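You operate a simulated robot arm through the tools that you are given. There is no shell and no other tool. Be economical: measure what you need, move in short steps, check, and stop when the job is done.

Carry out the task below with a simulated robot arm. There is one attempt and no reset: what you move stays moved.

## Task
Fetch the small black bobbin and stand it on the blue slip. Turn the knob on the green plate to 4. Turn the knob on the blue plate to 3. Turn the knob of disc four to 3. Take the blue guide and put it on the lipped shelf. Fetch the small blue clip and set it on top of the small white bobbin. Close the disc drawer. Fetch the white cloth and set it on the top of the low stand. Open the washer drawer, take the blue eye on the top of the teal stand and put it away in the inside of the washer drawer and shut the drawer again. Lift the oil cup lid of winder b open. The order is free. Set down upright: small black bobbin.
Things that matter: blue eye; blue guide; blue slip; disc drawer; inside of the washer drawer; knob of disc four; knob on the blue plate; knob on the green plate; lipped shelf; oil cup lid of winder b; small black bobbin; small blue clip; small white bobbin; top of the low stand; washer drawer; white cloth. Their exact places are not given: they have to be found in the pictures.

It is judged by the outcome, as a careful person would: the job done as asked, and still so three seconds after it is handed in. It fails if anything else is knocked over, pushed out of place, dropped, spilled or broken. A push-on lid holds only when it is set on centred and level and pressed home; a screw cap is set on level and turned clockwise until tight. Flat cloth is picked up by pressing the open fingertips on it (5 to 10 N) and closing them slowly along it; thin cloth reads only 2 to 8 mm in the jaws.

## Robot
A 7-joint arm with a three-finger gripper on a trunk, on a base that drives. Base frame: it is fixed to the floor where the robot stands at the start and does not move with it; the origin is under the middle of the robot, x ahead of it, y to its left, z up; the surface under the hand at the start is at about z = 800. Units: mm, rad, N and s.
With the tool pointing down near the work surface it reaches from about 120 to 880 mm from the robot's upright axis, wherever it stands. Its first joint turns from -2.897 to 2.897 rad. Places, roughly: blue eye (3x3x2 cm) [900, -1800, 800]; blue guide (3x3x7 cm) [-7800, 400, 400]; blue slip [750, -250, 750]; disc drawer [-3700, 3600, 700]; inside of the washer drawer [-2900, 3800, 700]; knob of disc four [-7100, -600, 800]; knob on the blue plate [-8100, -2300, 1000]; knob on the green plate [-8100, -1600, 1000]; lipped shelf (22x55 cm) [-7520, 780, 800]; oil cup lid of winder b [-5900, -900, 1000]; small black bobbin (6x6x10 cm) [500, -100, 800]; small blue clip (3x2x4 cm) [-5300, 2200, 600]; small white bobbin (6x6x10 cm) [-4900, 2500, 600]; top of the low stand [400, 1400, 700]; washer drawer [-2900, 3700, 700]; white cloth (10x7x3 cm) [700, -1800, 800]. Payload 2.94 kg.
The TCP is the grasp point between the finger pads, 30 mm short of the fingertips. In the tool frame z runs along the fingers and y along their closing line. Largest opening 132 mm; the body of the gripper starts 107 mm behind the TCP.
Orientation is told as [roll, pitch, yaw] about the base's x, y, z axes, in that order, counted from this pose: with the fingers straight down and closing along the base's y, the tool's x points along the base's -x, its y along +y and its z along -z.

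## Interface
- The arm moves only by the tool drive_tool. Its argument "plan" is a list that holds one entry, the list of rows, each a list of 7 numbers: the shift along the tool's x, y, z in mm, then the turn, a rotation vector about the tool's x, y, z in rad, then the opening, from 0 (shut) to 1 (fully open). In form: [[[dx, dy, dz, wx, wy, wz, fingers], ...]]. A call has 1 to 12 rows; each row shifts and turns the commanded pose from where the row before left it, along the tool's axes as they then stand. A row lasts 0.2 s, in which the tool goes at most 50 mm and 0.15 rad; a call with a longer step from one row to the next is refused whole, and so is a gripper value outside its range. A pose out of reach is approached as far as the arm can. The call stops where the force on the tool passes 40 N (or 10 N more than at its start, if that is more) or the arm is blocked; 0.2 s more then pass. Each finger halts on what it meets, pressing with about 33 N; the grip force reading is that of the motor and also rises with nothing between the fingers. The clock runs only during rows and for 0.2 s after the last one: add rows that do not move to give the fingers time. It gives the time, the measured TCP pose, the force on the tool (base axes), the opening and the grip force at its end, in the units of the frame above (readings bear some noise), with the torque about the TCP (base axes, N m) and any sound that the robot's microphone picked up.
- Cameras (640 x 400 px; columns grow to the right, rows downward): "scene" is now at [24.7, 146.6, 1734.2]; the picture's right is [-0.62, -0.78, 0.00], its down [-0.66, 0.52, -0.55] and it looks along [0.43, -0.34, -0.84] (base axes); focal length 284 px, centre (320, 200). "wrist" rides on the gripper at [72, 3, -144] in the tool frame; the picture's right is [-0.04, 1.00, 0.00], its down [-0.88, -0.04, -0.48] and it looks along [-0.48, -0.02, 0.88] (tool axes); focal length 256 px, centre (320, 200).
- camera(camera): a new picture of that camera. It takes no simulated time.
- move_column(by): slides the trunk up (or, below 0, down) by that many mm; the arm and the scene camera ride with it, the base frame stays. It gives what a move gives, with no picture.
- roll_base(legs): drives the robot by 1 to 6 legs, each [ahead, left, turn to the left] in mm, mm and rad, along the robot's own axes; the way and the turn of a leg run together, so that a leg with both is an arc; at most 1500 mm and 3.142 rad a leg. The arm and the cameras ride along, it lands a little off, and it stops where it bumps. It gives what a move gives.
- pan_tilt(pan, tilt): turns the head with the scene camera to pan (to the left, within 2.496 rad either way) and tilt (down, from -0.506 to 1.204), counted from straight ahead of the robot. It gives what a move gives.
- pixel_to_xyz(camera, pixels): for up to 12 pixels [column, row] of the newest picture of that camera ("zoom" is the newest enlarged one), the place [x, y, z] in the base frame of the surface seen there, good to about 3 mm. It takes no simulated time.
- enlarge(camera, box): a new picture of the part [left, top, right, bottom] of that camera's present view, enlarged. It takes no simulated time.
- sign_off(): hands the job in; it is judged then, once.

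Work in short steps. Measure before you move; look again where a grasp or a placing could have gone wrong, and mend it. You have 329 turns and 224 pictures in all, those below and enlarged ones among them. Open the gripper and draw the arm clear of the work before you hand the job in, unless the task says otherwise; then end with one line.

The tools are called after "Call:" as name(argument=value, ...) on one line, values as JSON. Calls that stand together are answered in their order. drive_tool: Moves the arm, as the interface text tells. Its arguments: {"type":"object","properties":{"plan":{"type":"array"}},"required":["plan"]} The other tools are called the same way: move_column (by) slides the trunk up or down; roll_base (legs) drives the base; pan_tilt (pan, tilt) turns the head that bears the scene camera; camera (camera) takes a picture; pixel_to_xyz (camera, pixels) gives the place of the surface under pixels of a picture; enlarge (camera, box) takes an enlarged picture of a part of a camera's view; sign_off () hands the job in.

At the start:

```text
t: 0.0
tool_pos: [430.3, -217.2, 1081.5]
orientation: [0.0, 0.001, 0.0]
force: [0.2, 0.3, -0.1]
wrist_torque: [0.0, 0.02, -0.02]
opening: 132.0
finger_force: 0.1
trunk travel left (down, up): [-250.0, 290.0]
robot x, y, heading: [-3.0, 2.0, 0.006]
head pan, tilt: [-0.67, 0.993]
```

scene: 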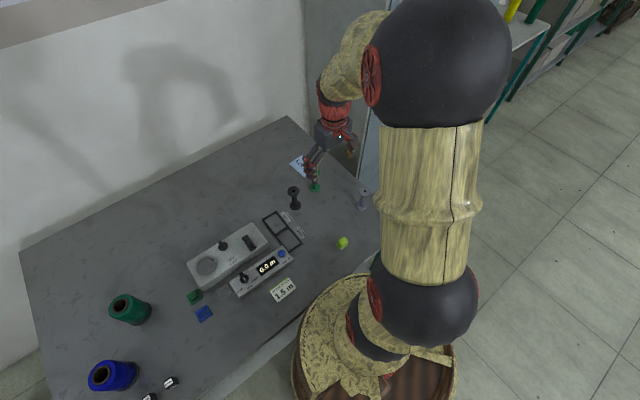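
wrist: 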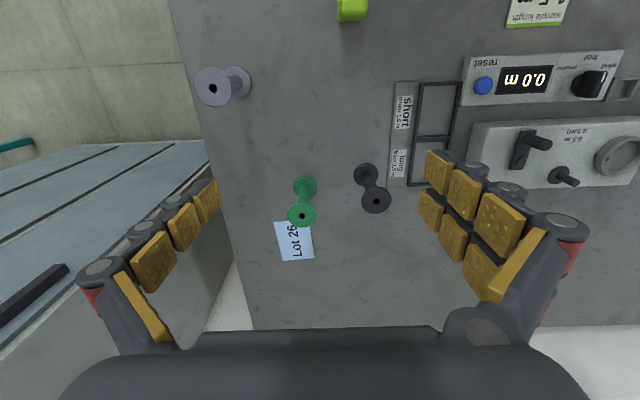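

The wrist picture shows the black bobbin (376,200), a green one (302,215) and a slip (294,245). I'll measure these, and zoom in for detail.

Call:
pixel_to_xyz(camera="wrist", pixels=[[376, 201], [365, 172], [371, 187], [302, 215], [306, 183], [278, 224], [308, 226], [283, 259], [313, 256], [296, 245], [340, 240], [224, 85]])

Call:
enlarge(camera="wrist", box=[240, 140, 440, 265])

Call:
enlarge(camera="scene", box=[100, 100, 420, 300])

```text
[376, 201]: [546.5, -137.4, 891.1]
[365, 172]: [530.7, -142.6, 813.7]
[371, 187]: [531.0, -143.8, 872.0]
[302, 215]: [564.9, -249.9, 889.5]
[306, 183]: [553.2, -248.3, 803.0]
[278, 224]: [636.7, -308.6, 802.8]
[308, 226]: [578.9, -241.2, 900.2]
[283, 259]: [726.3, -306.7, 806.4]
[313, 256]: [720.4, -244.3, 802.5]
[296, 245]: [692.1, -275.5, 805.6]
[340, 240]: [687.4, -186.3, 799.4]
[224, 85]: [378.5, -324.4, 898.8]
```

```text
3.20 times, centred on (340, 202) of wrist
```

zoom: 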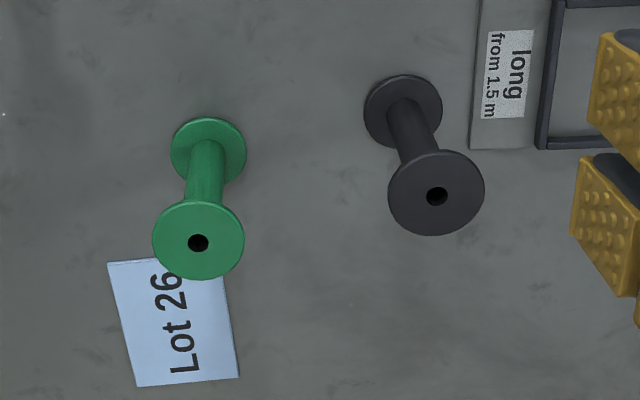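

```text
2.00 times, centred on (260, 200) of scene
```

zoom: 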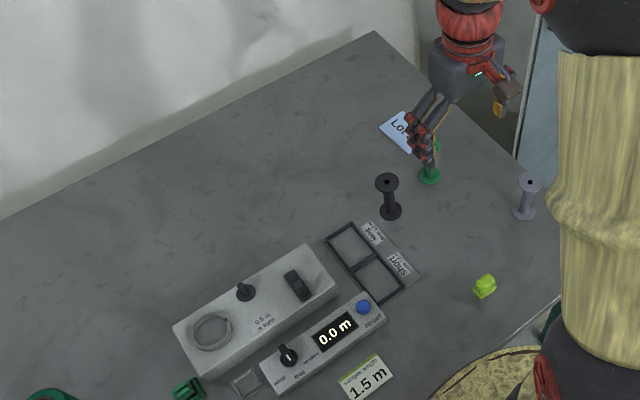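

Black bobbin's axis is at about (541,-140), z 800–900; the slip's centre is about (678,-276). I move above the bobbin with a narrower opening, then down part of the way.

Call:
drive_tool(plan=[[[-37, 25.7, 0, 0, 0, 0, 0.72], [-37, 25.7, 0, 0, 0, 0, 0.72], [-37, 25.7, 0, 0, 0, 0, 0.72], [0, 0, 35, 0, 0, 0, 0.72], [0, 0, 35, 0, 0, 0, 0.72], [0, 0, 30, 0, 0, 0, 0.72], [0, 0, 0, 0, 0, 0, 0.72]]])

Call:
camera(camera="wrist")

```text
t: 1.6
tool_pos: [543.1, -141.8, 983.0]
orientation: [0.0, -0.001, 0.0]
force: [0.9, -0.4, 0.1]
wrist_torque: [-0.01, 0.01, -0.04]
opening: 95.1
finger_force: 0.0
trunk travel left (down, up): [-250.0, 290.0]
robot x, y, heading: [1.8, -0.2, -0.004]
head pan, tilt: [-0.67, 0.993]
```

```text
219 pictures are left
```

wrist: 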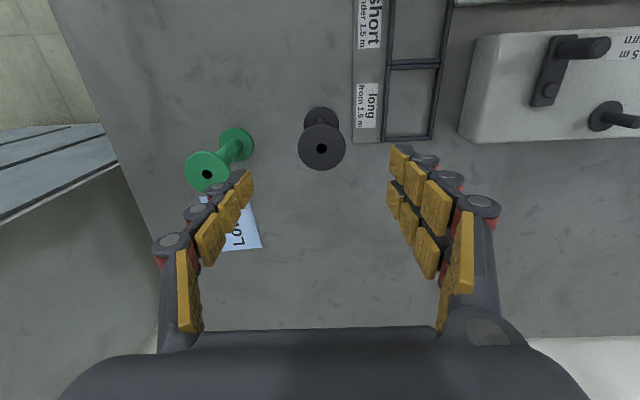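

Bobbin hole at (321,148) computes to (541,-141): centred. Descend and close.

Call:
drive_tool(plan=[[[2, 1, 35, 0, 0, 0, 0.72], [0, 0, 35, 0, 0, 0, 0.72], [0, 0, 35, 0, 0, 0, 0.72], [0, 0, 33, 0, 0, 0, 0.72], [0, 0, 0, 0, 0, 0, 0.5], [0, 0, 0, 0, 0, 0, 0.3], [0, 0, 0, 0, 0, 0, 0.2], [0, 0, 0, 0, 0, 0, 0.2], [0, 0, 0, 0, 0, 0, 0.2]]])

Call:
camera(camera="wrist")

```text
t: 3.6
tool_pos: [538.2, -142.5, 843.7]
orientation: [0.001, 0.001, 0.0]
force: [-0.1, 0.1, 0.2]
wrist_torque: [-0.02, 0.01, 0.0]
opening: 26.3
finger_force: 0.0
trunk travel left (down, up): [-250.0, 290.0]
robot x, y, heading: [-0.5, 2.2, -0.002]
head pan, tilt: [-0.67, 0.993]
```

```text
218 pictures are left
```

wrist: 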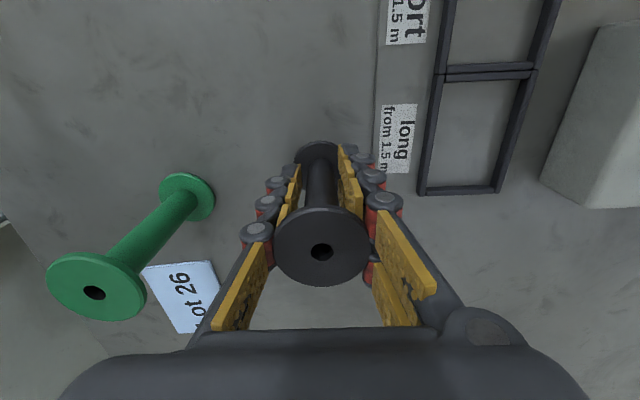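

The pads are around the neck below the flange, not yet pressing (opening equals the command). Close fully.

Call:
drive_tool(plan=[[[0, 0, 0, 0, 0, 0, 0.1], [0, 0, 0, 0, 0, 0, 0], [0, 0, 0, 0, 0, 0, 0], [0, 0, 0, 0, 0, 0, 0]]])

```text
t: 4.6
tool_pos: [539.0, -142.1, 844.3]
orientation: [0.001, -0.001, 0.0]
force: [0.6, 0.5, 0.0]
wrist_torque: [-0.01, -0.01, 0.0]
opening: 23.1
finger_force: 33.3
trunk travel left (down, up): [-250.0, 290.0]
robot x, y, heading: [1.7, 1.2, -0.0]
head pan, tilt: [-0.67, 0.993]
```

Gripped at 23 mm. Lift 130, then go over x first, then y to the slip.

Call:
drive_tool(plan=[[[0, 0, -40, 0, 0, 0, 0], [0, 0, -45, 0, 0, 0, 0], [0, 0, -45, 0, 0, 0, 0], [-46, 0, 0, 0, 0, 0, 0], [-46, 0, 0, 0, 0, 0, 0], [-46, -30, 0, 0, 0, 0, 0], [0, -35, 0, 0, 0, 0, 0], [0, -35, 0, 0, 0, 0, 0], [0, -34, 0, 0, 0, 0, 0], [0, 0, 0, 0, 0, 0, 0]]])

Call:
camera(camera="wrist")

```text
refused: row 6 steps farther than a row can; nothing moved
```

```text
217 pictures are left
```

wrist: 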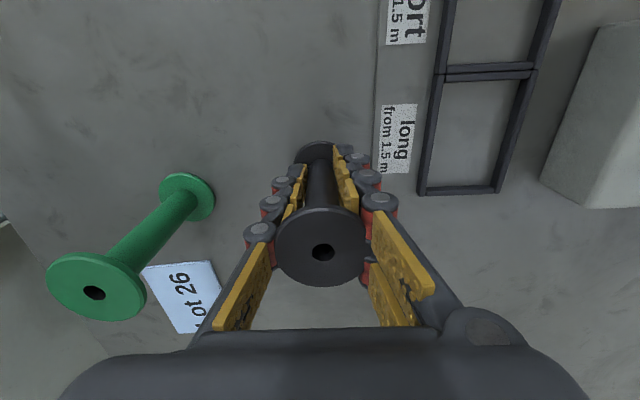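

Row 6 was too long; same path with an extra row.

Call:
drive_tool(plan=[[[0, 0, -40, 0, 0, 0, 0], [0, 0, -45, 0, 0, 0, 0], [0, 0, -45, 0, 0, 0, 0], [-46, 0, 0, 0, 0, 0, 0], [-46, 0, 0, 0, 0, 0, 0], [-46, 0, 0, 0, 0, 0, 0], [0, -35, 0, 0, 0, 0, 0], [0, -35, 0, 0, 0, 0, 0], [0, -35, 0, 0, 0, 0, 0], [0, -29, 0, 0, 0, 0, 0], [0, 0, 0, 0, 0, 0, 0]]])

Call:
camera(camera="wrist")

```text
t: 7.0
tool_pos: [677.6, -273.8, 971.6]
orientation: [0.001, 0.0, 0.0]
force: [-0.6, -0.9, -0.5]
wrist_torque: [0.03, -0.04, -0.02]
opening: 22.9
finger_force: 33.1
trunk travel left (down, up): [-250.0, 290.0]
robot x, y, heading: [-0.6, -3.5, 0.0]
head pan, tilt: [-0.67, 0.993]
```

```text
216 pictures are left
```

wrist: 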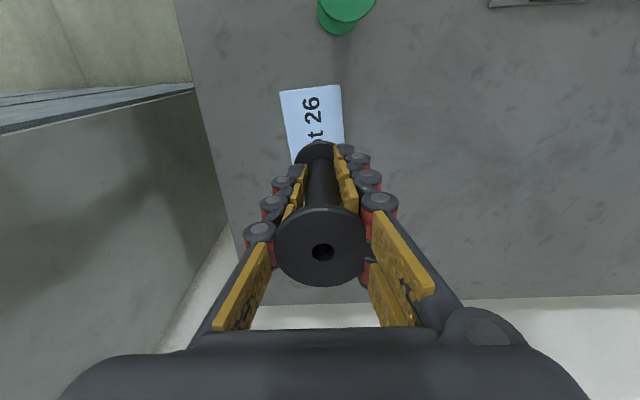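

Slip edge near (281,91)-(340,85) confirms the centre at about (678,-279). Lower to just above and down.

Call:
drive_tool(plan=[[[0, -4, 40, 0, 0, 0, 0], [0, 0, 40, 0, 0, 0, 0], [0, 0, 30, 0, 0, 0, 0], [0, 0, 10, 0, 0, 0, 0], [0, 0, 4, 0, 0, 0, 0], [0, 0, 2.5, 0, 0, 0, 0], [0, 0, 0, 0, 0, 0, 0]]])

Call:
camera(camera="wrist")

```text
t: 8.6
tool_pos: [677.5, -277.6, 848.3]
orientation: [-0.001, 0.0, 0.0]
force: [0.2, -0.1, -1.6]
wrist_torque: [0.03, -0.01, 0.0]
opening: 23.0
finger_force: 32.4
trunk travel left (down, up): [-250.0, 290.0]
robot x, y, heading: [2.1, -1.1, 0.003]
head pan, tilt: [-0.67, 0.993]
```

```text
215 pictures are left
```

wrist: 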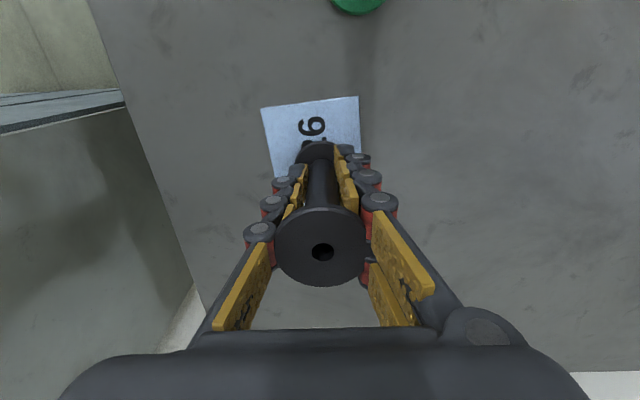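

Nearly down; creep the last millimetres until contact force.

Call:
drive_tool(plan=[[[0, 0, 1.5, 0, 0, 0, 0], [0, 0, 1.5, 0, 0, 0, 0], [0, 0, 0, 0, 0, 0, 0]]])

```text
t: 9.4
tool_pos: [678.2, -279.2, 845.4]
orientation: [0.0, 0.002, 0.0]
force: [-0.5, -0.2, 3.8]
wrist_torque: [-0.04, 0.06, 0.01]
opening: 22.9
finger_force: 33.5
trunk travel left (down, up): [-250.0, 290.0]
robot x, y, heading: [-1.0, 1.6, -0.004]
head pan, tilt: [-0.67, 0.993]
```

Contact (3.8 N). Release to about 90 mm, then rise straight up.

Call:
drive_tool(plan=[[[0, 0, 0, 0, 0, 0, 0.3], [0, 0, 0, 0, 0, 0, 0.5], [0, 0, 0, 0, 0, 0, 0.72], [0, 0, 0, 0, 0, 0, 0.72], [0, 0, 0, 0, 0, 0, 0.72], [0, 0, -30, 0, 0, 0, 0.72], [0, 0, -45, 0, 0, 0, 0.72], [0, 0, -45, 0, 0, 0, 0.72], [0, 0, -45, 0, 0, 0, 0.72], [0, 0, -45, 0, 0, 0, 0.72], [0, 0, -40, 0, 0, 0, 0.72]]])

Call:
camera(camera="wrist")

```text
t: 11.8
tool_pos: [678.4, -275.5, 1092.6]
orientation: [0.0, 0.002, -0.001]
force: [-0.9, 0.8, -0.4]
wrist_torque: [-0.03, -0.03, 0.0]
opening: 95.2
finger_force: 0.1
trunk travel left (down, up): [-250.0, 290.0]
robot x, y, heading: [-3.3, -1.4, -0.001]
head pan, tilt: [-0.67, 0.993]
```

```text
214 pictures are left
```

wrist: 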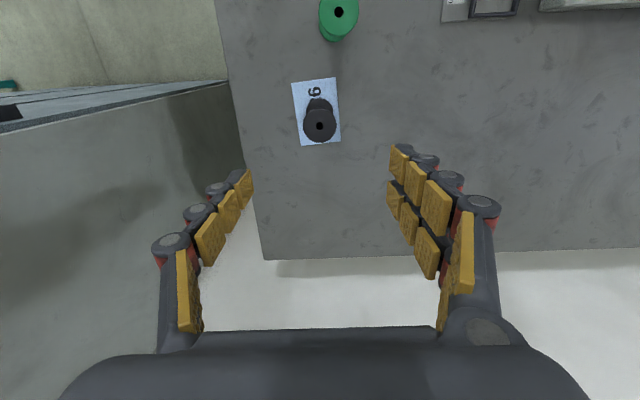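

The bobbin stands upright on the slip. Now I draw the arm back and survey the room to the right where cloth and eye lie.

Call:
drive_tool(plan=[[[45, 20, 0, 0, 0, 0, 0.72], [45, 20, 0, 0, 0, 0, 0.72], [45, 20, 0, 0, 0, 0, 0.72], [45, 20, 0, 0, 0, 0, 0.72], [45, 20, 0, 0, 0, 0, 0.72], [45, 20, 0, 0, 0, 0, 0.72], [45, 20, 0, 0, 0, 0, 0.72], [0, 0, -40, 0, 0, 0, 0.72], [0, 0, -40, 0, 0, 0, 0.72]]])

Call:
pan_tilt(pan=-1.2, tilt=0.5)

Call:
camera(camera="scene")

Call:
pan_tilt(pan=-2.3, tilt=0.4)

Call:
camera(camera="scene")

Call:
pan_tilt(pan=1.2, tilt=0.5)

Call:
camera(camera="scene")

Call:
pan_tilt(pan=2.4, tilt=0.3)

Call:
camera(camera="scene")

```text
t: 13.8
tool_pos: [360.8, -135.3, 1172.5]
orientation: [0.0, 0.0, 0.0]
force: [-0.4, 0.5, 0.1]
wrist_torque: [0.02, 0.0, -0.01]
opening: 95.0
finger_force: 0.0
trunk travel left (down, up): [-250.0, 290.0]
robot x, y, heading: [0.4, 2.9, 0.002]
head pan, tilt: [-0.67, 0.993]
```

```text
t: 14.8
tool_pos: [362.4, -134.6, 1171.5]
orientation: [0.0, 0.0, -0.001]
force: [-0.9, -0.1, -0.2]
wrist_torque: [0.02, 0.03, -0.03]
opening: 94.9
finger_force: 0.0
trunk travel left (down, up): [-250.0, 290.0]
robot x, y, heading: [-0.9, 1.6, -0.0]
head pan, tilt: [-1.201, 0.499]
```

```text
213 pictures are left
```

scene: 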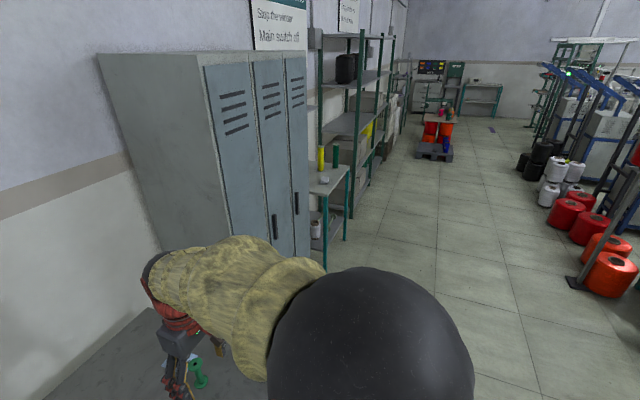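

```text
t: 16.1
tool_pos: [361.2, -135.6, 1172.2]
orientation: [-0.002, 0.0, 0.001]
force: [0.1, -0.4, 0.4]
wrist_torque: [-0.01, 0.0, -0.04]
opening: 95.2
finger_force: 0.1
trunk travel left (down, up): [-250.0, 290.0]
robot x, y, heading: [0.1, -4.9, 0.001]
head pan, tilt: [-2.3, 0.4]
```

```text
212 pictures are left
```

scene: 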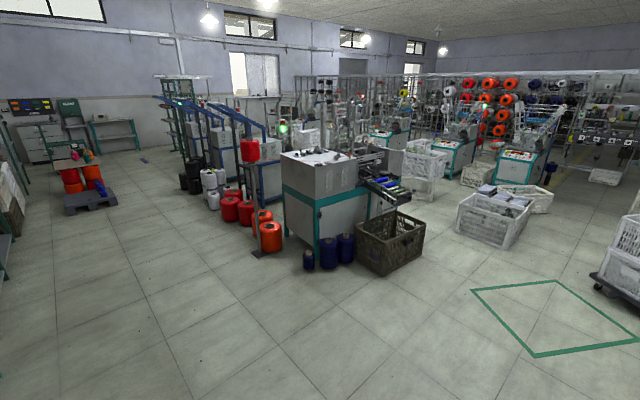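

```text
t: 19.0
tool_pos: [362.2, -136.1, 1171.4]
orientation: [0.0, -0.001, 0.0]
force: [-0.6, -0.6, 0.3]
wrist_torque: [-0.04, 0.02, 0.0]
opening: 94.9
finger_force: 0.0
trunk travel left (down, up): [-250.0, 290.0]
robot x, y, heading: [-0.1, -1.2, -0.002]
head pan, tilt: [1.201, 0.499]
```

```text
211 pictures are left
```

scene: 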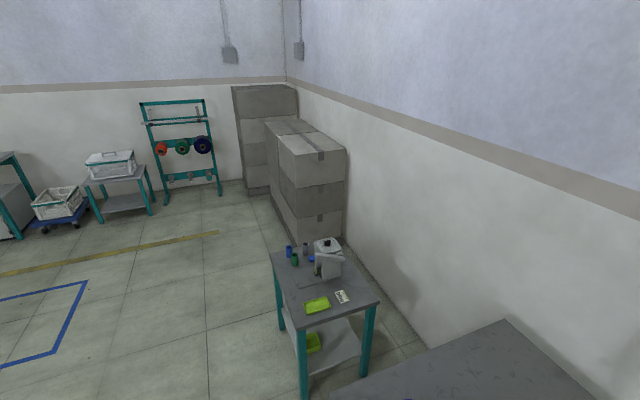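

```text
t: 20.4
tool_pos: [362.5, -135.4, 1171.5]
orientation: [0.001, 0.002, 0.002]
force: [-0.1, 0.5, -0.4]
wrist_torque: [0.02, 0.02, 0.0]
opening: 94.9
finger_force: 0.0
trunk travel left (down, up): [-250.0, 290.0]
robot x, y, heading: [0.6, 1.9, 0.002]
head pan, tilt: [2.4, 0.3]
```

```text
210 pictures are left
```

scene: 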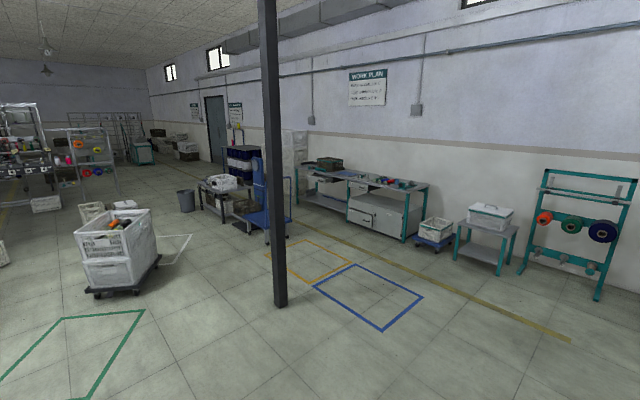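

The teal stand is beyond the lockers on the right. I turn the head there to measure it and the lockers.

Call:
pan_tilt(pan=-1.2, tilt=0.5)

Call:
enlarge(camera="scene", box=[260, 100, 420, 270])

Call:
pixel_to_xyz(camera="scene", pixels=[[210, 100], [304, 100], [300, 240], [345, 165], [320, 192], [345, 235], [323, 180], [334, 173], [355, 200], [365, 150]])

```text
t: 23.4
tool_pos: [362.8, -136.3, 1170.6]
orientation: [0.0, -0.001, 0.0]
force: [0.0, 0.2, 0.1]
wrist_torque: [-0.01, 0.0, -0.03]
opening: 94.9
finger_force: 0.0
trunk travel left (down, up): [-250.0, 290.0]
robot x, y, heading: [-1.3, -2.5, 0.0]
head pan, tilt: [-1.201, 0.499]
```

```text
2.35 times, centred on (340, 185) of scene
```

zoom: 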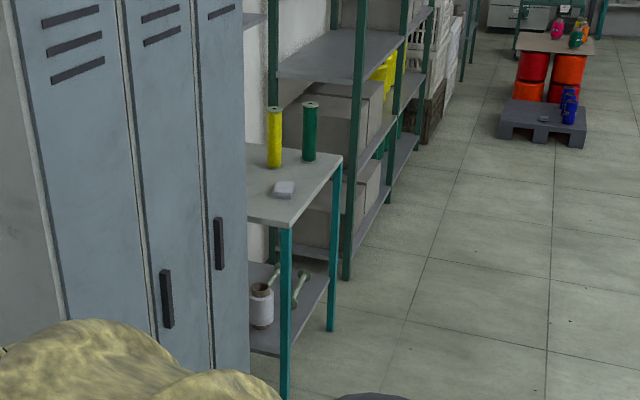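

```text
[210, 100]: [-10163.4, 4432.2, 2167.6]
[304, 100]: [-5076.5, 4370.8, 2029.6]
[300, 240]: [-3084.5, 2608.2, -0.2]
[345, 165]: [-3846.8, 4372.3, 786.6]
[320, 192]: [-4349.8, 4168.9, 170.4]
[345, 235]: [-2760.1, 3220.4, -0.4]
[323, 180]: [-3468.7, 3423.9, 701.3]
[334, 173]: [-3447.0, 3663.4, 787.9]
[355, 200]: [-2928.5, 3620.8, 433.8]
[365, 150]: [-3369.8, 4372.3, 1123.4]
```

That used the old picture; measure on the zoom instead.

Call:
pixel_to_xyz(camera="zoom", pixels=[[40, 150], [230, 150], [230, 330], [283, 190], [286, 223], [338, 160], [260, 155], [250, 210], [345, 270], [430, 250], [275, 165], [309, 158]])

```text
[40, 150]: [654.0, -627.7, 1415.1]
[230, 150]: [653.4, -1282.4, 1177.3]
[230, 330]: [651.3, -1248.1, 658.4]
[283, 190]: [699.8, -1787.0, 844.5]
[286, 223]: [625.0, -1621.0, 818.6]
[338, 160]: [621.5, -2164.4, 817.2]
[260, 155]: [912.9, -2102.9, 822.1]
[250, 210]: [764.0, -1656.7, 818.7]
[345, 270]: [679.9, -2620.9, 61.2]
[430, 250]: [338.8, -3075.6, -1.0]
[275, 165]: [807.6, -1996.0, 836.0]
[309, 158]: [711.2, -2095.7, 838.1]
```

Stand top: x≥622, y −2165…−1620, z≈818; white cloth at (700,−1787,844). I drive right along the lockers (front at x=652) to stand at about (170,−1800).

Call:
roll_base(legs=[[0, -1500, 0], [170, -300, 0]])

Call:
pan_tilt(pan=-0.3, tilt=0.85)

Call:
camera(camera="scene")

Call:
camera(camera="wrist")

```text
t: 26.0
tool_pos: [352.2, -350.2, 1172.7]
orientation: [-0.001, -0.001, 0.071]
force: [0.1, 0.8, 0.4]
wrist_torque: [-0.08, 0.08, -0.01]
opening: 95.0
finger_force: 0.0
trunk travel left (down, up): [-250.0, 290.0]
robot x, y, heading: [-20.1, -241.6, 0.066]
head pan, tilt: [-1.201, 0.499]
stopped in leg 1: the robot was blocked; the commanded pose is now the measured one
```

```text
t: 27.2
tool_pos: [351.2, -351.7, 1172.3]
orientation: [-0.001, -0.001, 0.07]
force: [-0.8, 0.0, 0.1]
wrist_torque: [0.0, 0.06, 0.01]
opening: 95.0
finger_force: 0.0
trunk travel left (down, up): [-250.0, 290.0]
robot x, y, heading: [-19.5, -241.7, 0.065]
head pan, tilt: [-0.3, 0.85]
```

```text
208 pictures are left
```

scene: 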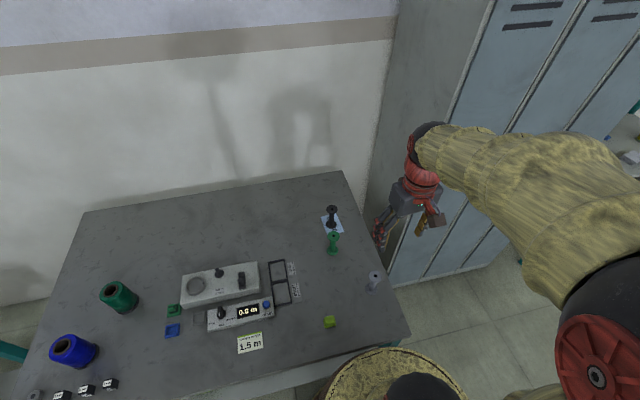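

```text
207 pictures are left
```

wrist: 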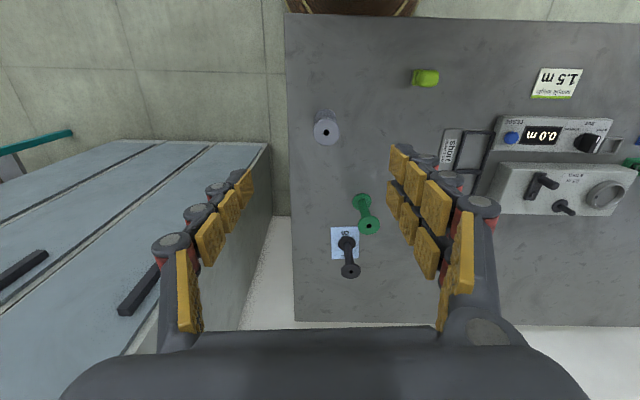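

The base bumped (probably the table's leg). I check the table edge and then back away before sliding right.

Call:
pixel_to_xyz(camera="wrist", pixels=[[288, 20], [420, 20], [290, 200], [295, 318], [343, 243], [340, 10], [265, 150]])

Call:
roll_base(legs=[[-250, 0, 0]])

```text
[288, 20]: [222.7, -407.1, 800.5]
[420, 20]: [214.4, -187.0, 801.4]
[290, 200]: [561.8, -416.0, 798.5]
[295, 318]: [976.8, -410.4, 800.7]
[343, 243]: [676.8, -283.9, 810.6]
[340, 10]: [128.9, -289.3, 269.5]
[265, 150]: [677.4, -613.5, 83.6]
```

```text
t: 29.0
tool_pos: [100.4, -368.1, 1173.6]
orientation: [-0.002, -0.001, 0.071]
force: [0.1, -0.2, -1.1]
wrist_torque: [-0.03, 0.0, 0.01]
opening: 95.2
finger_force: 0.1
trunk travel left (down, up): [-250.0, 290.0]
robot x, y, heading: [-269.6, -260.8, 0.07]
head pan, tilt: [-0.3, 0.85]
```

Backed off. The base is ~290 mm in radius; drive right, then ahead to the stand.

Call:
roll_base(legs=[[0, -1500, -0.07], [420, -40, 0]])

Call:
camera(camera="scene")

Call:
camera(camera="wrist")

```text
t: 38.6
tool_pos: [521.1, -1955.3, 1172.8]
orientation: [0.0, -0.002, -0.048]
force: [0.2, -1.1, -0.3]
wrist_torque: [-0.04, 0.02, 0.03]
opening: 94.9
finger_force: 0.0
trunk travel left (down, up): [-250.0, 290.0]
robot x, y, heading: [169.6, -1800.5, -0.046]
head pan, tilt: [-0.3, 0.85]
```

```text
206 pictures are left
```

scene: 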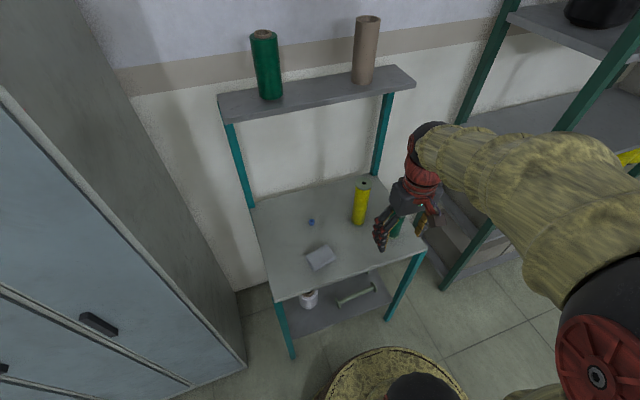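

```text
205 pictures are left
```

wrist: 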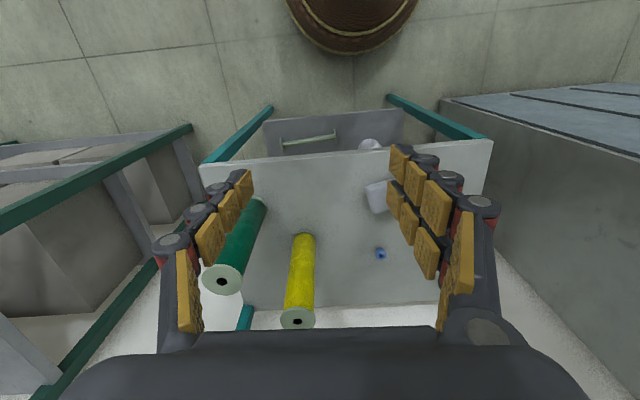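

The blue eye shows at wrist (380,253), cloth at (378,195); an overshelf with spools hangs behind. Measure all.

Call:
pixel_to_xyz(camera="wrist", pixels=[[380, 253], [377, 256], [368, 186], [386, 210], [378, 198], [300, 315], [222, 280], [480, 150]])

Call:
pixel_to_xyz(camera="scene", pixels=[[305, 254], [325, 245], [335, 262], [312, 270], [311, 222], [240, 119], [415, 88], [222, 97], [395, 68]])

Call:
enlarge(camera="scene", box=[250, 180, 410, 280])

Call:
enlarge(camera="wrist", box=[330, 170, 430, 270])

```text
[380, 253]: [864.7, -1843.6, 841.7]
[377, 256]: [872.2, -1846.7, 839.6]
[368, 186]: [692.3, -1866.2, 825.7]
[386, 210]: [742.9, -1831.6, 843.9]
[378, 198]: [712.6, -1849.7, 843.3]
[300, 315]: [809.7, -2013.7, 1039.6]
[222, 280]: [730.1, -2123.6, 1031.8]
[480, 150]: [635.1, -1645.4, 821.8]
```

```text
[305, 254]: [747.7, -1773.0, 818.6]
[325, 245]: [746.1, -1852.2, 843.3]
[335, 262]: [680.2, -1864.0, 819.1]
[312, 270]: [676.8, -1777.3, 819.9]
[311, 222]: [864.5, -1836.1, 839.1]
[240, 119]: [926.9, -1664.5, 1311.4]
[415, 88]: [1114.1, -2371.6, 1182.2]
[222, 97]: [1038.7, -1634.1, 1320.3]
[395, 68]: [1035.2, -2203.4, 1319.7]
```

```text
4.00 times, centred on (330, 230) of scene
```

zoom: 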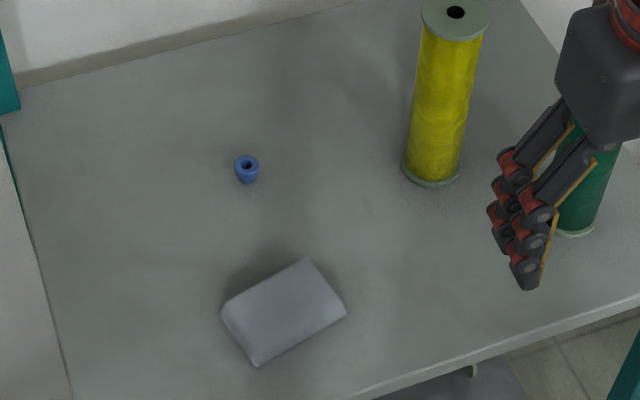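

```text
4.00 times, centred on (380, 220) of wrist
```

zoom: 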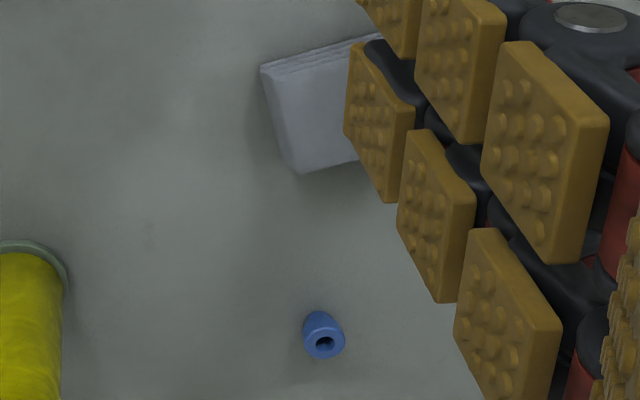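

Eye ≈(867,-1840), a small bead; cloth is a folded pad near (713,-1818). First the cloth: I move over it for a clear wrist view.

Call:
drive_tool(plan=[[[-30, 36, 0, 0, 0, 0, 1], [-30, 36, 0, 0, 0, 0, 1], [-31, 36, 0, 0, 0, 0, 1], [-31, 35, 0, 0, 0, 0, 1], [0, 0, 40, 0, 0, 0, 1], [0, 0, 40, 0, 0, 0, 1], [0, 0, 40, 0, 0, 0, 1], [0, 0, 0, 0, 0, 0, 1]]])

Call:
camera(camera="wrist")

```text
t: 40.4
tool_pos: [652.4, -1820.0, 1051.8]
orientation: [-0.002, -0.001, -0.049]
force: [-0.3, 0.0, 0.7]
wrist_torque: [-0.05, -0.01, 0.03]
opening: 131.9
finger_force: 0.1
trunk travel left (down, up): [-250.0, 290.0]
robot x, y, heading: [162.0, -1805.7, -0.051]
head pan, tilt: [-0.3, 0.85]
```

```text
202 pictures are left
```

wrist: 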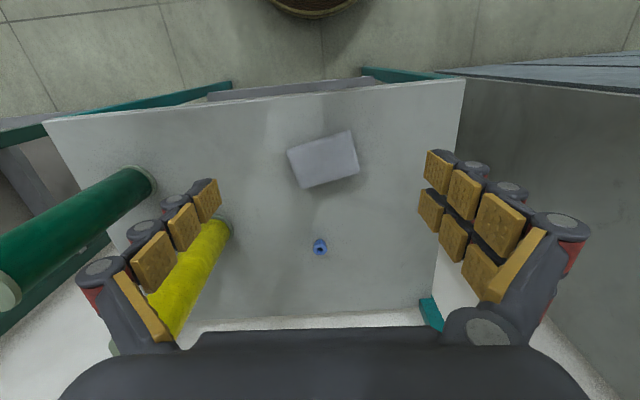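

Clear view of cloth corners (287,152),(350,131),(359,172),(303,188). Measure them and the eye.

Call:
pixel_to_xyz(camera="wrist", pixels=[[290, 154], [349, 133], [357, 170], [304, 186], [324, 160], [320, 247], [318, 241], [322, 253]])

Call:
enlarge(camera="wrist", box=[270, 110, 390, 270])

```text
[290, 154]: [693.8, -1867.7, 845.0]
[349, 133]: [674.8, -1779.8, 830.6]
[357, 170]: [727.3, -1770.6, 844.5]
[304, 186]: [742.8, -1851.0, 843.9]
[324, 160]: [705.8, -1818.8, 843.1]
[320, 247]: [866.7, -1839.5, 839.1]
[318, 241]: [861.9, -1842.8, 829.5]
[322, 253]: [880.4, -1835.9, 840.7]
```

```text
2.50 times, centred on (330, 190) of wrist
```

zoom: 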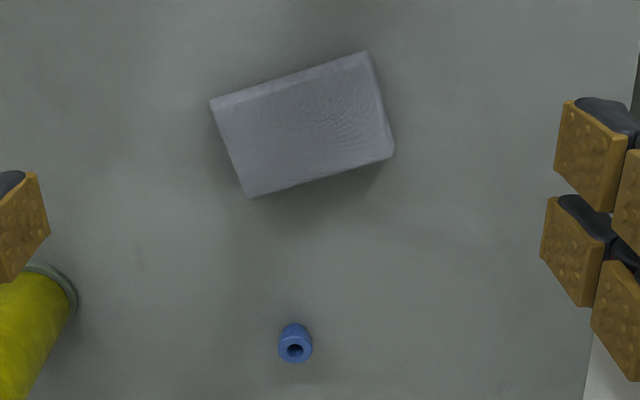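

Cloth centre ≈(709,-1818), long axis turned ~0.19 rad. I turn the tool 1.33 rad about its z so the fingers close across the 7 cm width, and centre above it.

Call:
drive_tool(plan=[[[0, 0, 0, 0, 0, 0.148, 1], [0, 0, 0, 0, 0, 0.148, 1], [0, 0, 0, 0, 0, 0.148, 1], [0, 0, 0, 0, 0, 0.148, 1], [0, 0, 0, 0, 0, 0.148, 1], [0, 0, 0, 0, 0, 0.148, 1], [0, 0, 0, 0, 0, 0.148, 1], [0, 0, 0, 0, 0, 0.148, 1], [0, 0, 0, 0, 0, 0.146, 1], [-4.5, 28, 0, 0, 0, 0, 1], [-4.5, 28, 0, 0, 0, 0, 1], [0, 0, 0, 0, 0, 0, 1]]])

Call:
camera(camera="wrist")

```text
t: 43.0
tool_pos: [708.2, -1815.9, 1051.5]
orientation: [0.002, -0.001, -1.379]
force: [0.6, 0.7, 0.1]
wrist_torque: [0.01, 0.04, 0.01]
opening: 132.0
finger_force: 0.0
trunk travel left (down, up): [-250.0, 290.0]
robot x, y, heading: [167.2, -1800.8, -0.05]
head pan, tilt: [-0.3, 0.85]
```

```text
200 pictures are left
```

wrist: 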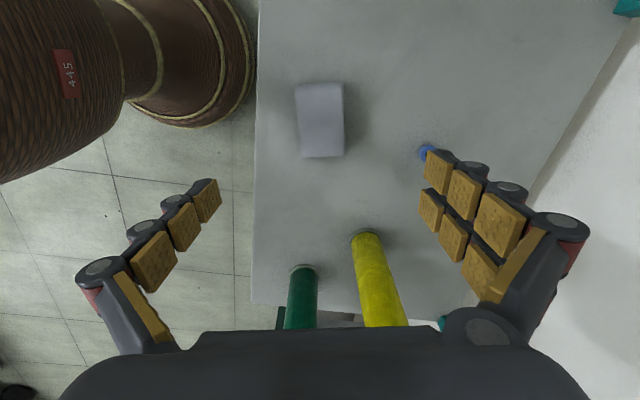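

Centred and aligned. Descend to TCP z≈854 and close slowly.

Call:
drive_tool(plan=[[[0, 0, 45, 0, 0, 0, 1], [0, 0, 45, 0, 0, 0, 1], [0, 0, 45, 0, 0, 0, 1], [0, 0, 40, 0, 0, 0, 1], [0, 0, 22, 0, 0, 0, 1], [0, 0, 0, 0, 0, 0, 0.8], [0, 0, 0, 0, 0, 0, 0.65], [0, 0, 0, 0, 0, 0, 0.55], [0, 0, 0, 0, 0, 0, 0.5], [0, 0, 0, 0, 0, 0, 0.45]]])

Call:
camera(camera="wrist")

```text
t: 45.2
tool_pos: [705.8, -1814.9, 855.9]
orientation: [0.002, -0.003, -1.381]
force: [0.0, 0.1, 0.5]
wrist_torque: [0.03, 0.01, -0.01]
opening: 63.9
finger_force: 3.7
trunk travel left (down, up): [-250.0, 290.0]
robot x, y, heading: [166.2, -1799.1, -0.048]
head pan, tilt: [-0.3, 0.85]
```

```text
199 pictures are left
```

wrist: 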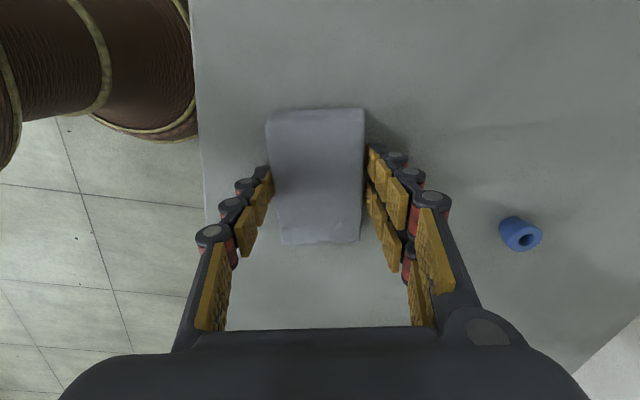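

Contact at 64 mm; squeeze a little more.

Call:
drive_tool(plan=[[[0, 0, 0, 0, 0, 0, 0.4], [0, 0, 0, 0, 0, 0, 0.36], [0, 0, 0, 0, 0, 0, 0.32], [0, 0, 0, 0, 0, 0, 0.3], [0, 0, 0, 0, 0, 0, 0.3]]])

Call:
camera(camera="wrist")

```text
t: 46.4
tool_pos: [707.3, -1815.2, 855.4]
orientation: [0.002, -0.002, -1.379]
force: [1.6, 0.2, 5.1]
wrist_torque: [0.03, 0.06, 0.07]
opening: 63.0
finger_force: 32.7
trunk travel left (down, up): [-250.0, 290.0]
robot x, y, heading: [165.8, -1806.5, -0.049]
head pan, tilt: [-0.3, 0.85]
```

```text
198 pictures are left
```

wrist: 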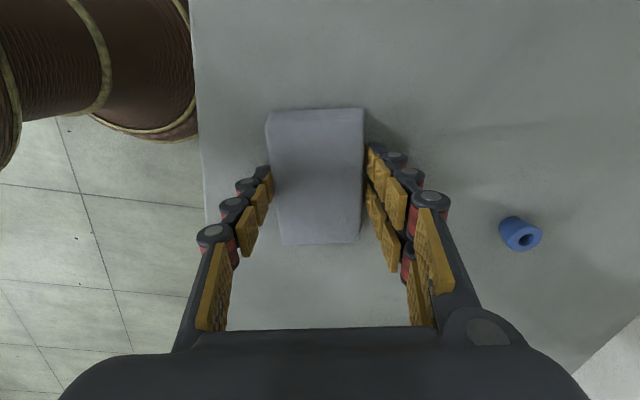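

Firm grip at 63 mm. Lift and check.

Call:
drive_tool(plan=[[[0, 0, -20, 0, 0, 0, 0.3], [0, 0, -40, 0, 0, 0, 0.3], [0, 0, -45, 0, 0, 0, 0.3], [0, 0, -45, 0, 0, 0, 0.3], [0, 0, -45, 0, 0, 0, 0.3], [0, 0, -45, 0, 0, 0, 0.3], [0, -45, -10, 0, 0, 0, 0.3], [0, -45, 0, 0, 0, 0, 0.3], [0, -45, 0, 0, 0, 0, 0.3], [0, -45, 0, 0, 0, 0, 0.3], [0, 0, 0, 0, 0, 0, 0.3]]])

Call:
camera(camera="wrist")

```text
t: 48.8
tool_pos: [527.1, -1852.1, 1107.0]
orientation: [0.001, -0.001, -1.378]
force: [0.1, 0.6, -0.2]
wrist_torque: [0.02, -0.01, -0.02]
opening: 63.0
finger_force: 32.9
trunk travel left (down, up): [-250.0, 290.0]
robot x, y, heading: [165.6, -1807.1, -0.05]
head pan, tilt: [-0.3, 0.85]
```

```text
197 pictures are left
```

wrist: 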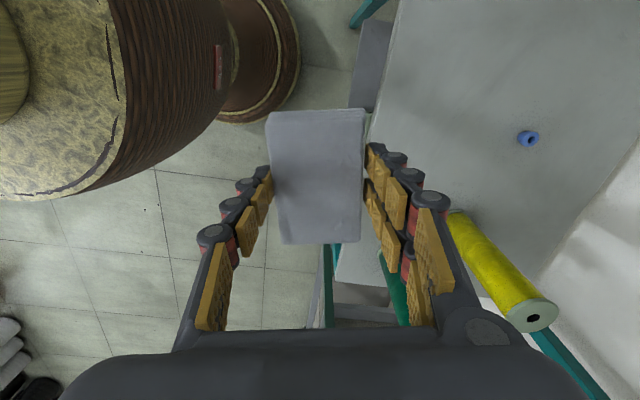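

Cloth held. Back away and drive left to near the low stand.

Call:
roll_base(legs=[[-480, 0, 0.05], [0, 1500, 0], [0, 1400, 0]])

Call:
pan_tilt(pan=0.2, tilt=0.8)

Call:
camera(camera="scene")

```text
t: 65.1
tool_pos: [90.4, 1053.5, 1107.5]
orientation: [0.001, -0.002, -1.339]
force: [-0.4, 0.5, 0.0]
wrist_torque: [-0.02, 0.03, 0.01]
opening: 62.8
finger_force: 33.2
trunk travel left (down, up): [-250.0, 290.0]
robot x, y, heading: [-276.8, 1091.4, -0.008]
head pan, tilt: [-0.3, 0.85]
```

```text
t: 66.0
tool_pos: [90.5, 1053.5, 1107.1]
orientation: [0.003, -0.003, -1.34]
force: [-0.1, -0.2, -0.6]
wrist_torque: [0.03, 0.03, -0.01]
opening: 63.0
finger_force: 33.2
trunk travel left (down, up): [-250.0, 290.0]
robot x, y, heading: [-276.1, 1088.9, -0.012]
head pan, tilt: [0.201, 0.799]
```

```text
196 pictures are left
```

scene: 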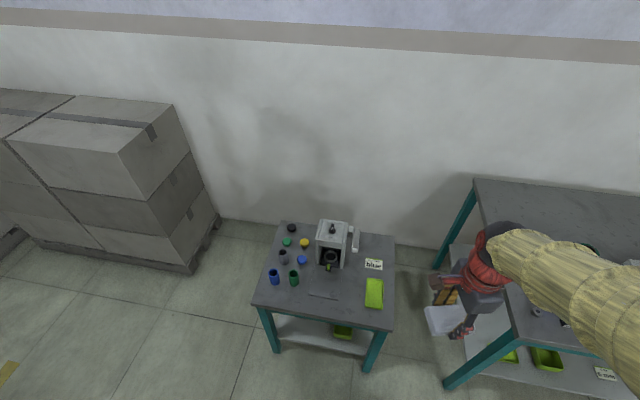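

Measure the small stand and its free areas.

Call:
pixel_to_xyz(camera="scene", pixels=[[278, 226], [395, 238], [254, 302], [393, 328], [322, 296], [340, 310], [302, 312], [375, 293], [373, 264], [294, 277], [330, 262], [355, 240]])

Call:
enlarge(camera="scene", box=[240, 210, 410, 335])

```text
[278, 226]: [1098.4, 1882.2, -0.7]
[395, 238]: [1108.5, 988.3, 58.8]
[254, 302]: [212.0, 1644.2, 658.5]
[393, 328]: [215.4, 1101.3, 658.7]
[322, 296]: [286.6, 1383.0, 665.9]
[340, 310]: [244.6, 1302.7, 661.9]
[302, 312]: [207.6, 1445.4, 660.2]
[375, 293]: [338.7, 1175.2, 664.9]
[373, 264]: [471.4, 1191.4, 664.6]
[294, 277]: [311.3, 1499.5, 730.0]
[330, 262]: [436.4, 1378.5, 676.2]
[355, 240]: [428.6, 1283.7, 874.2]
```

```text
3.20 times, centred on (325, 272) of scene
```

zoom: 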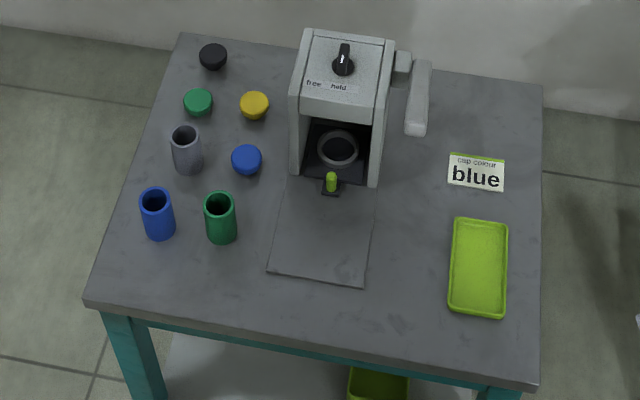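

The free spot is between the mat and the green tray. Measure these edges on the zoom.

Call:
pixel_to_xyz(camera="zoom", pixels=[[362, 286], [374, 200], [448, 308], [458, 222], [420, 130], [405, 100], [448, 190], [410, 250], [410, 320], [430, 70], [480, 270], [450, 280]])

```text
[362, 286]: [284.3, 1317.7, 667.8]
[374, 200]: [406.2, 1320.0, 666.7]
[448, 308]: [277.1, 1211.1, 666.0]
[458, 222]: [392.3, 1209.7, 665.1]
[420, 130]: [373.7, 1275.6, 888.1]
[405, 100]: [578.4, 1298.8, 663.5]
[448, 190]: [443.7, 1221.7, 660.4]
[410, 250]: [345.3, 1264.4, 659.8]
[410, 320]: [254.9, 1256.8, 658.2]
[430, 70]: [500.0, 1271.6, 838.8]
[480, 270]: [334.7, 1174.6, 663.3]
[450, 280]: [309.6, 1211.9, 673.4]
```

Gap y 1211–1318, surface z≈659. Target: cloth at (275,1264), TCP z≈695, yaw 0. Turn back the tool first.

Call:
drive_tool(plan=[[[0, 0, 0, 0, 0, -0.149, 0.3], [0, 0, 0, 0, 0, -0.149, 0.3], [0, 0, 0, 0, 0, -0.149, 0.3], [0, 0, 0, 0, 0, -0.149, 0.3], [0, 0, 0, 0, 0, -0.149, 0.3], [0, 0, 0, 0, 0, -0.149, 0.3], [0, 0, 0, 0, 0, -0.149, 0.3], [0, 0, 0, 0, 0, -0.149, 0.3], [0, 0, 0, 0, 0, -0.148, 0.3], [0, 0, 0, 0, 0, 0, 0.3]]])

Call:
drive_tool(plan=[[[-31, 35, 0, 0, 0, 0, 0.3], [-31, 35, 0, 0, 0, 0, 0.3], [-31, 35, 0, 0, 0, 0, 0.3], [-31, 35, 0, 0, 0, 0, 0.3], [-31, 35, 0, 0, 0, 0, 0.3], [-30, 36, 0, 0, 0, 0, 0.3], [0, 0, 45, 0, 0, 0, 0.3], [0, 0, 45, 0, 0, 0, 0.3], [0, 0, 45, 0, 0, 0, 0.3], [0, 0, 45, 0, 0, 0, 0.3], [0, 0, 45, 0, 0, 0, 0.3], [0, 0, 0, 0, 0, 0, 0.3]]])

Call:
camera(camera="wrist")

Call:
camera(camera="scene")

```text
t: 68.2
tool_pos: [88.3, 1054.2, 1107.9]
orientation: [-0.003, -0.002, 0.001]
force: [0.2, 0.2, -0.6]
wrist_torque: [-0.01, -0.03, 0.02]
opening: 62.7
finger_force: 33.4
trunk travel left (down, up): [-250.0, 290.0]
robot x, y, heading: [-268.7, 1087.2, -0.009]
head pan, tilt: [0.201, 0.799]
```

```text
t: 70.8
tool_pos: [274.5, 1266.1, 883.2]
orientation: [-0.002, -0.002, -0.001]
force: [-0.7, -0.6, -1.1]
wrist_torque: [-0.02, 0.02, -0.01]
opening: 62.9
finger_force: 33.1
trunk travel left (down, up): [-250.0, 290.0]
robot x, y, heading: [-275.6, 1086.9, -0.014]
head pan, tilt: [0.201, 0.799]
```

```text
194 pictures are left
```

wrist: 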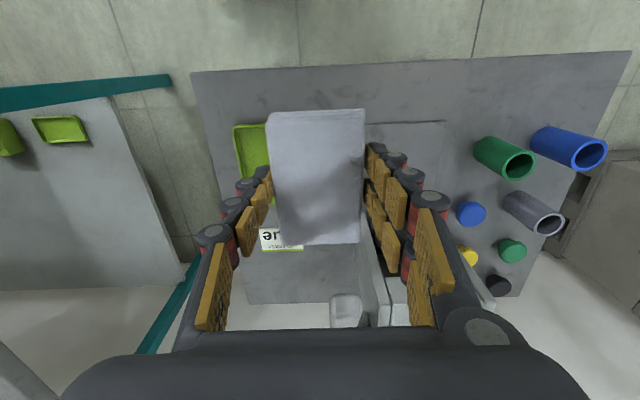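

```text
193 pictures are left
```

scene: 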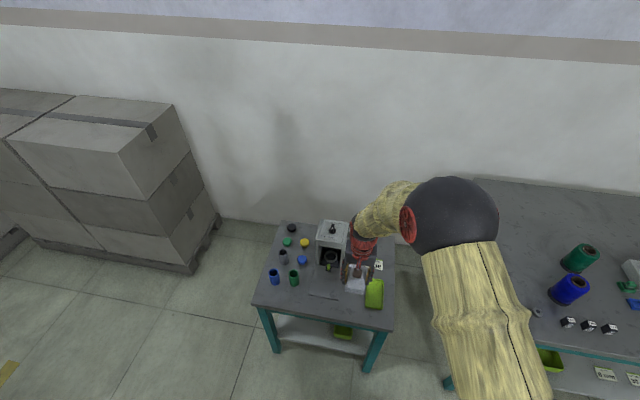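

Position good; lower to just above the surface, watching force.

Call:
drive_tool(plan=[[[0, -2, 45, 0, 0, 0, 0.3], [0, 0, 45, 0, 0, 0, 0.3], [0, 0, 45, 0, 0, 0, 0.3], [0, 0, 35, 0, 0, 0, 0.3], [0, 0, 10, 0, 0, 0, 0.3], [0, 0, 4, 0, 0, 0, 0.3], [0, 0, 2, 0, 0, 0, 0.3], [0, 0, 0, 0, 0, 0, 0.3]]])

Call:
camera(camera="wrist")

```text
t: 72.6
tool_pos: [275.0, 1260.6, 696.1]
orientation: [0.0, 0.0, 0.0]
force: [-4.6, -0.3, 11.0]
wrist_torque: [0.26, 0.2, 0.08]
opening: 63.3
finger_force: 32.9
trunk travel left (down, up): [-250.0, 290.0]
robot x, y, heading: [-273.9, 1090.3, -0.01]
head pan, tilt: [0.201, 0.799]
```

```text
192 pictures are left
```

wrist: 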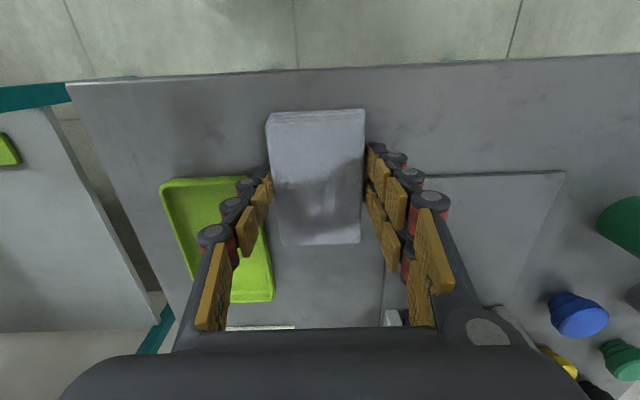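

Set down (11 N). Open only ~7 mm (the tray edge is close to the left finger) and rise.

Call:
drive_tool(plan=[[[0, 0, -1, 0, 0, 0, 0.45], [0, 0, 0, 0, 0, 0, 0.5], [0, 0, 0, 0, 0, 0, 0.53], [0, 0, 0, 0, 0, 0, 0.53], [0, 0, -15, 0, 0, 0, 0.53], [0, 0, -30, 0, 0, 0, 0.53], [0, 0, -45, 0, 0, 0, 0.53], [0, 0, -45, 0, 0, 0, 0.53], [0, 0, -45, 0, 0, 0, 0.53], [0, 0, -45, 0, 0, 0, 0.53], [0, 0, -45, 0, 0, 0, 0.53], [0, 0, -45, 0, 0, 0, 0.53]]])

Call:
camera(camera="wrist")

```text
t: 75.2
tool_pos: [273.0, 1264.7, 1011.7]
orientation: [-0.002, -0.001, -0.001]
force: [-0.8, -0.1, -0.6]
wrist_torque: [0.06, 0.02, 0.03]
opening: 70.1
finger_force: 0.1
trunk travel left (down, up): [-250.0, 290.0]
robot x, y, heading: [-270.7, 1094.2, -0.012]
head pan, tilt: [0.201, 0.799]
```

```text
191 pictures are left
```

wrist: 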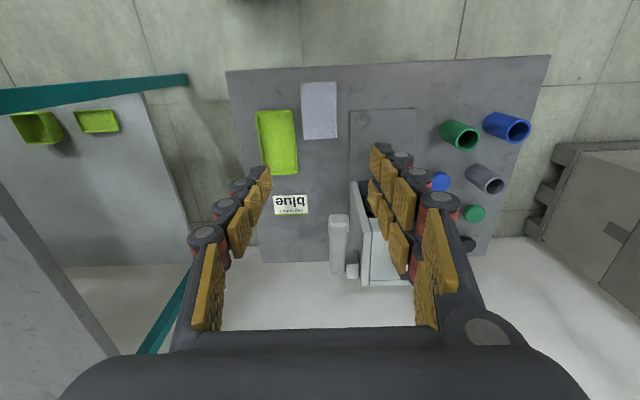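

The cloth lies on the stand top. Now back for the blue eye: retract the arm and drive.

Call:
drive_tool(plan=[[[36, -40, -28, 0, 0, 0, 0.53], [36, -25, -10, 0, 0, 0, 0.53], [36, -35, -25, 0, 0, 0, 0.53], [36, -25, -20, 0, 0, 0, 0.53], [30, -25, -25, 0, 0, 0, 0.53], [0, -25, -25, 0, 0, 0, 0.53]]])

Call:
roll_base(legs=[[0, -1500, 0], [0, -1430, 0.01], [470, 0, 0]])

Call:
camera(camera="wrist")

```text
refused: row 1 steps farther than a row can; nothing moved
```

```text
t: 91.9
tool_pos: [668.2, -1688.5, 1012.1]
orientation: [-0.003, -0.002, 0.005]
force: [0.2, 0.7, -0.4]
wrist_torque: [0.02, 0.01, 0.01]
opening: 70.2
finger_force: 0.0
trunk travel left (down, up): [-250.0, 290.0]
robot x, y, heading: [125.8, -1864.0, -0.003]
head pan, tilt: [0.201, 0.799]
```

```text
190 pictures are left
```

wrist: 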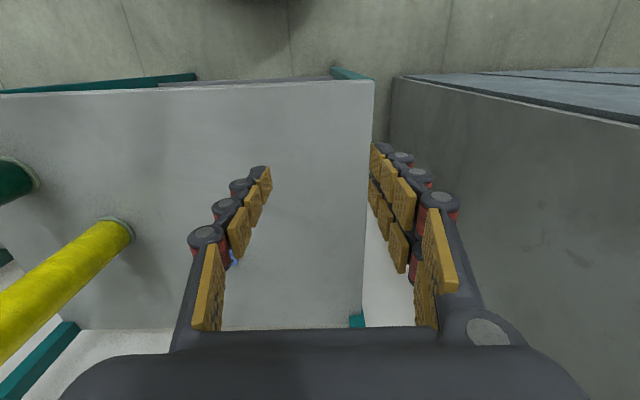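

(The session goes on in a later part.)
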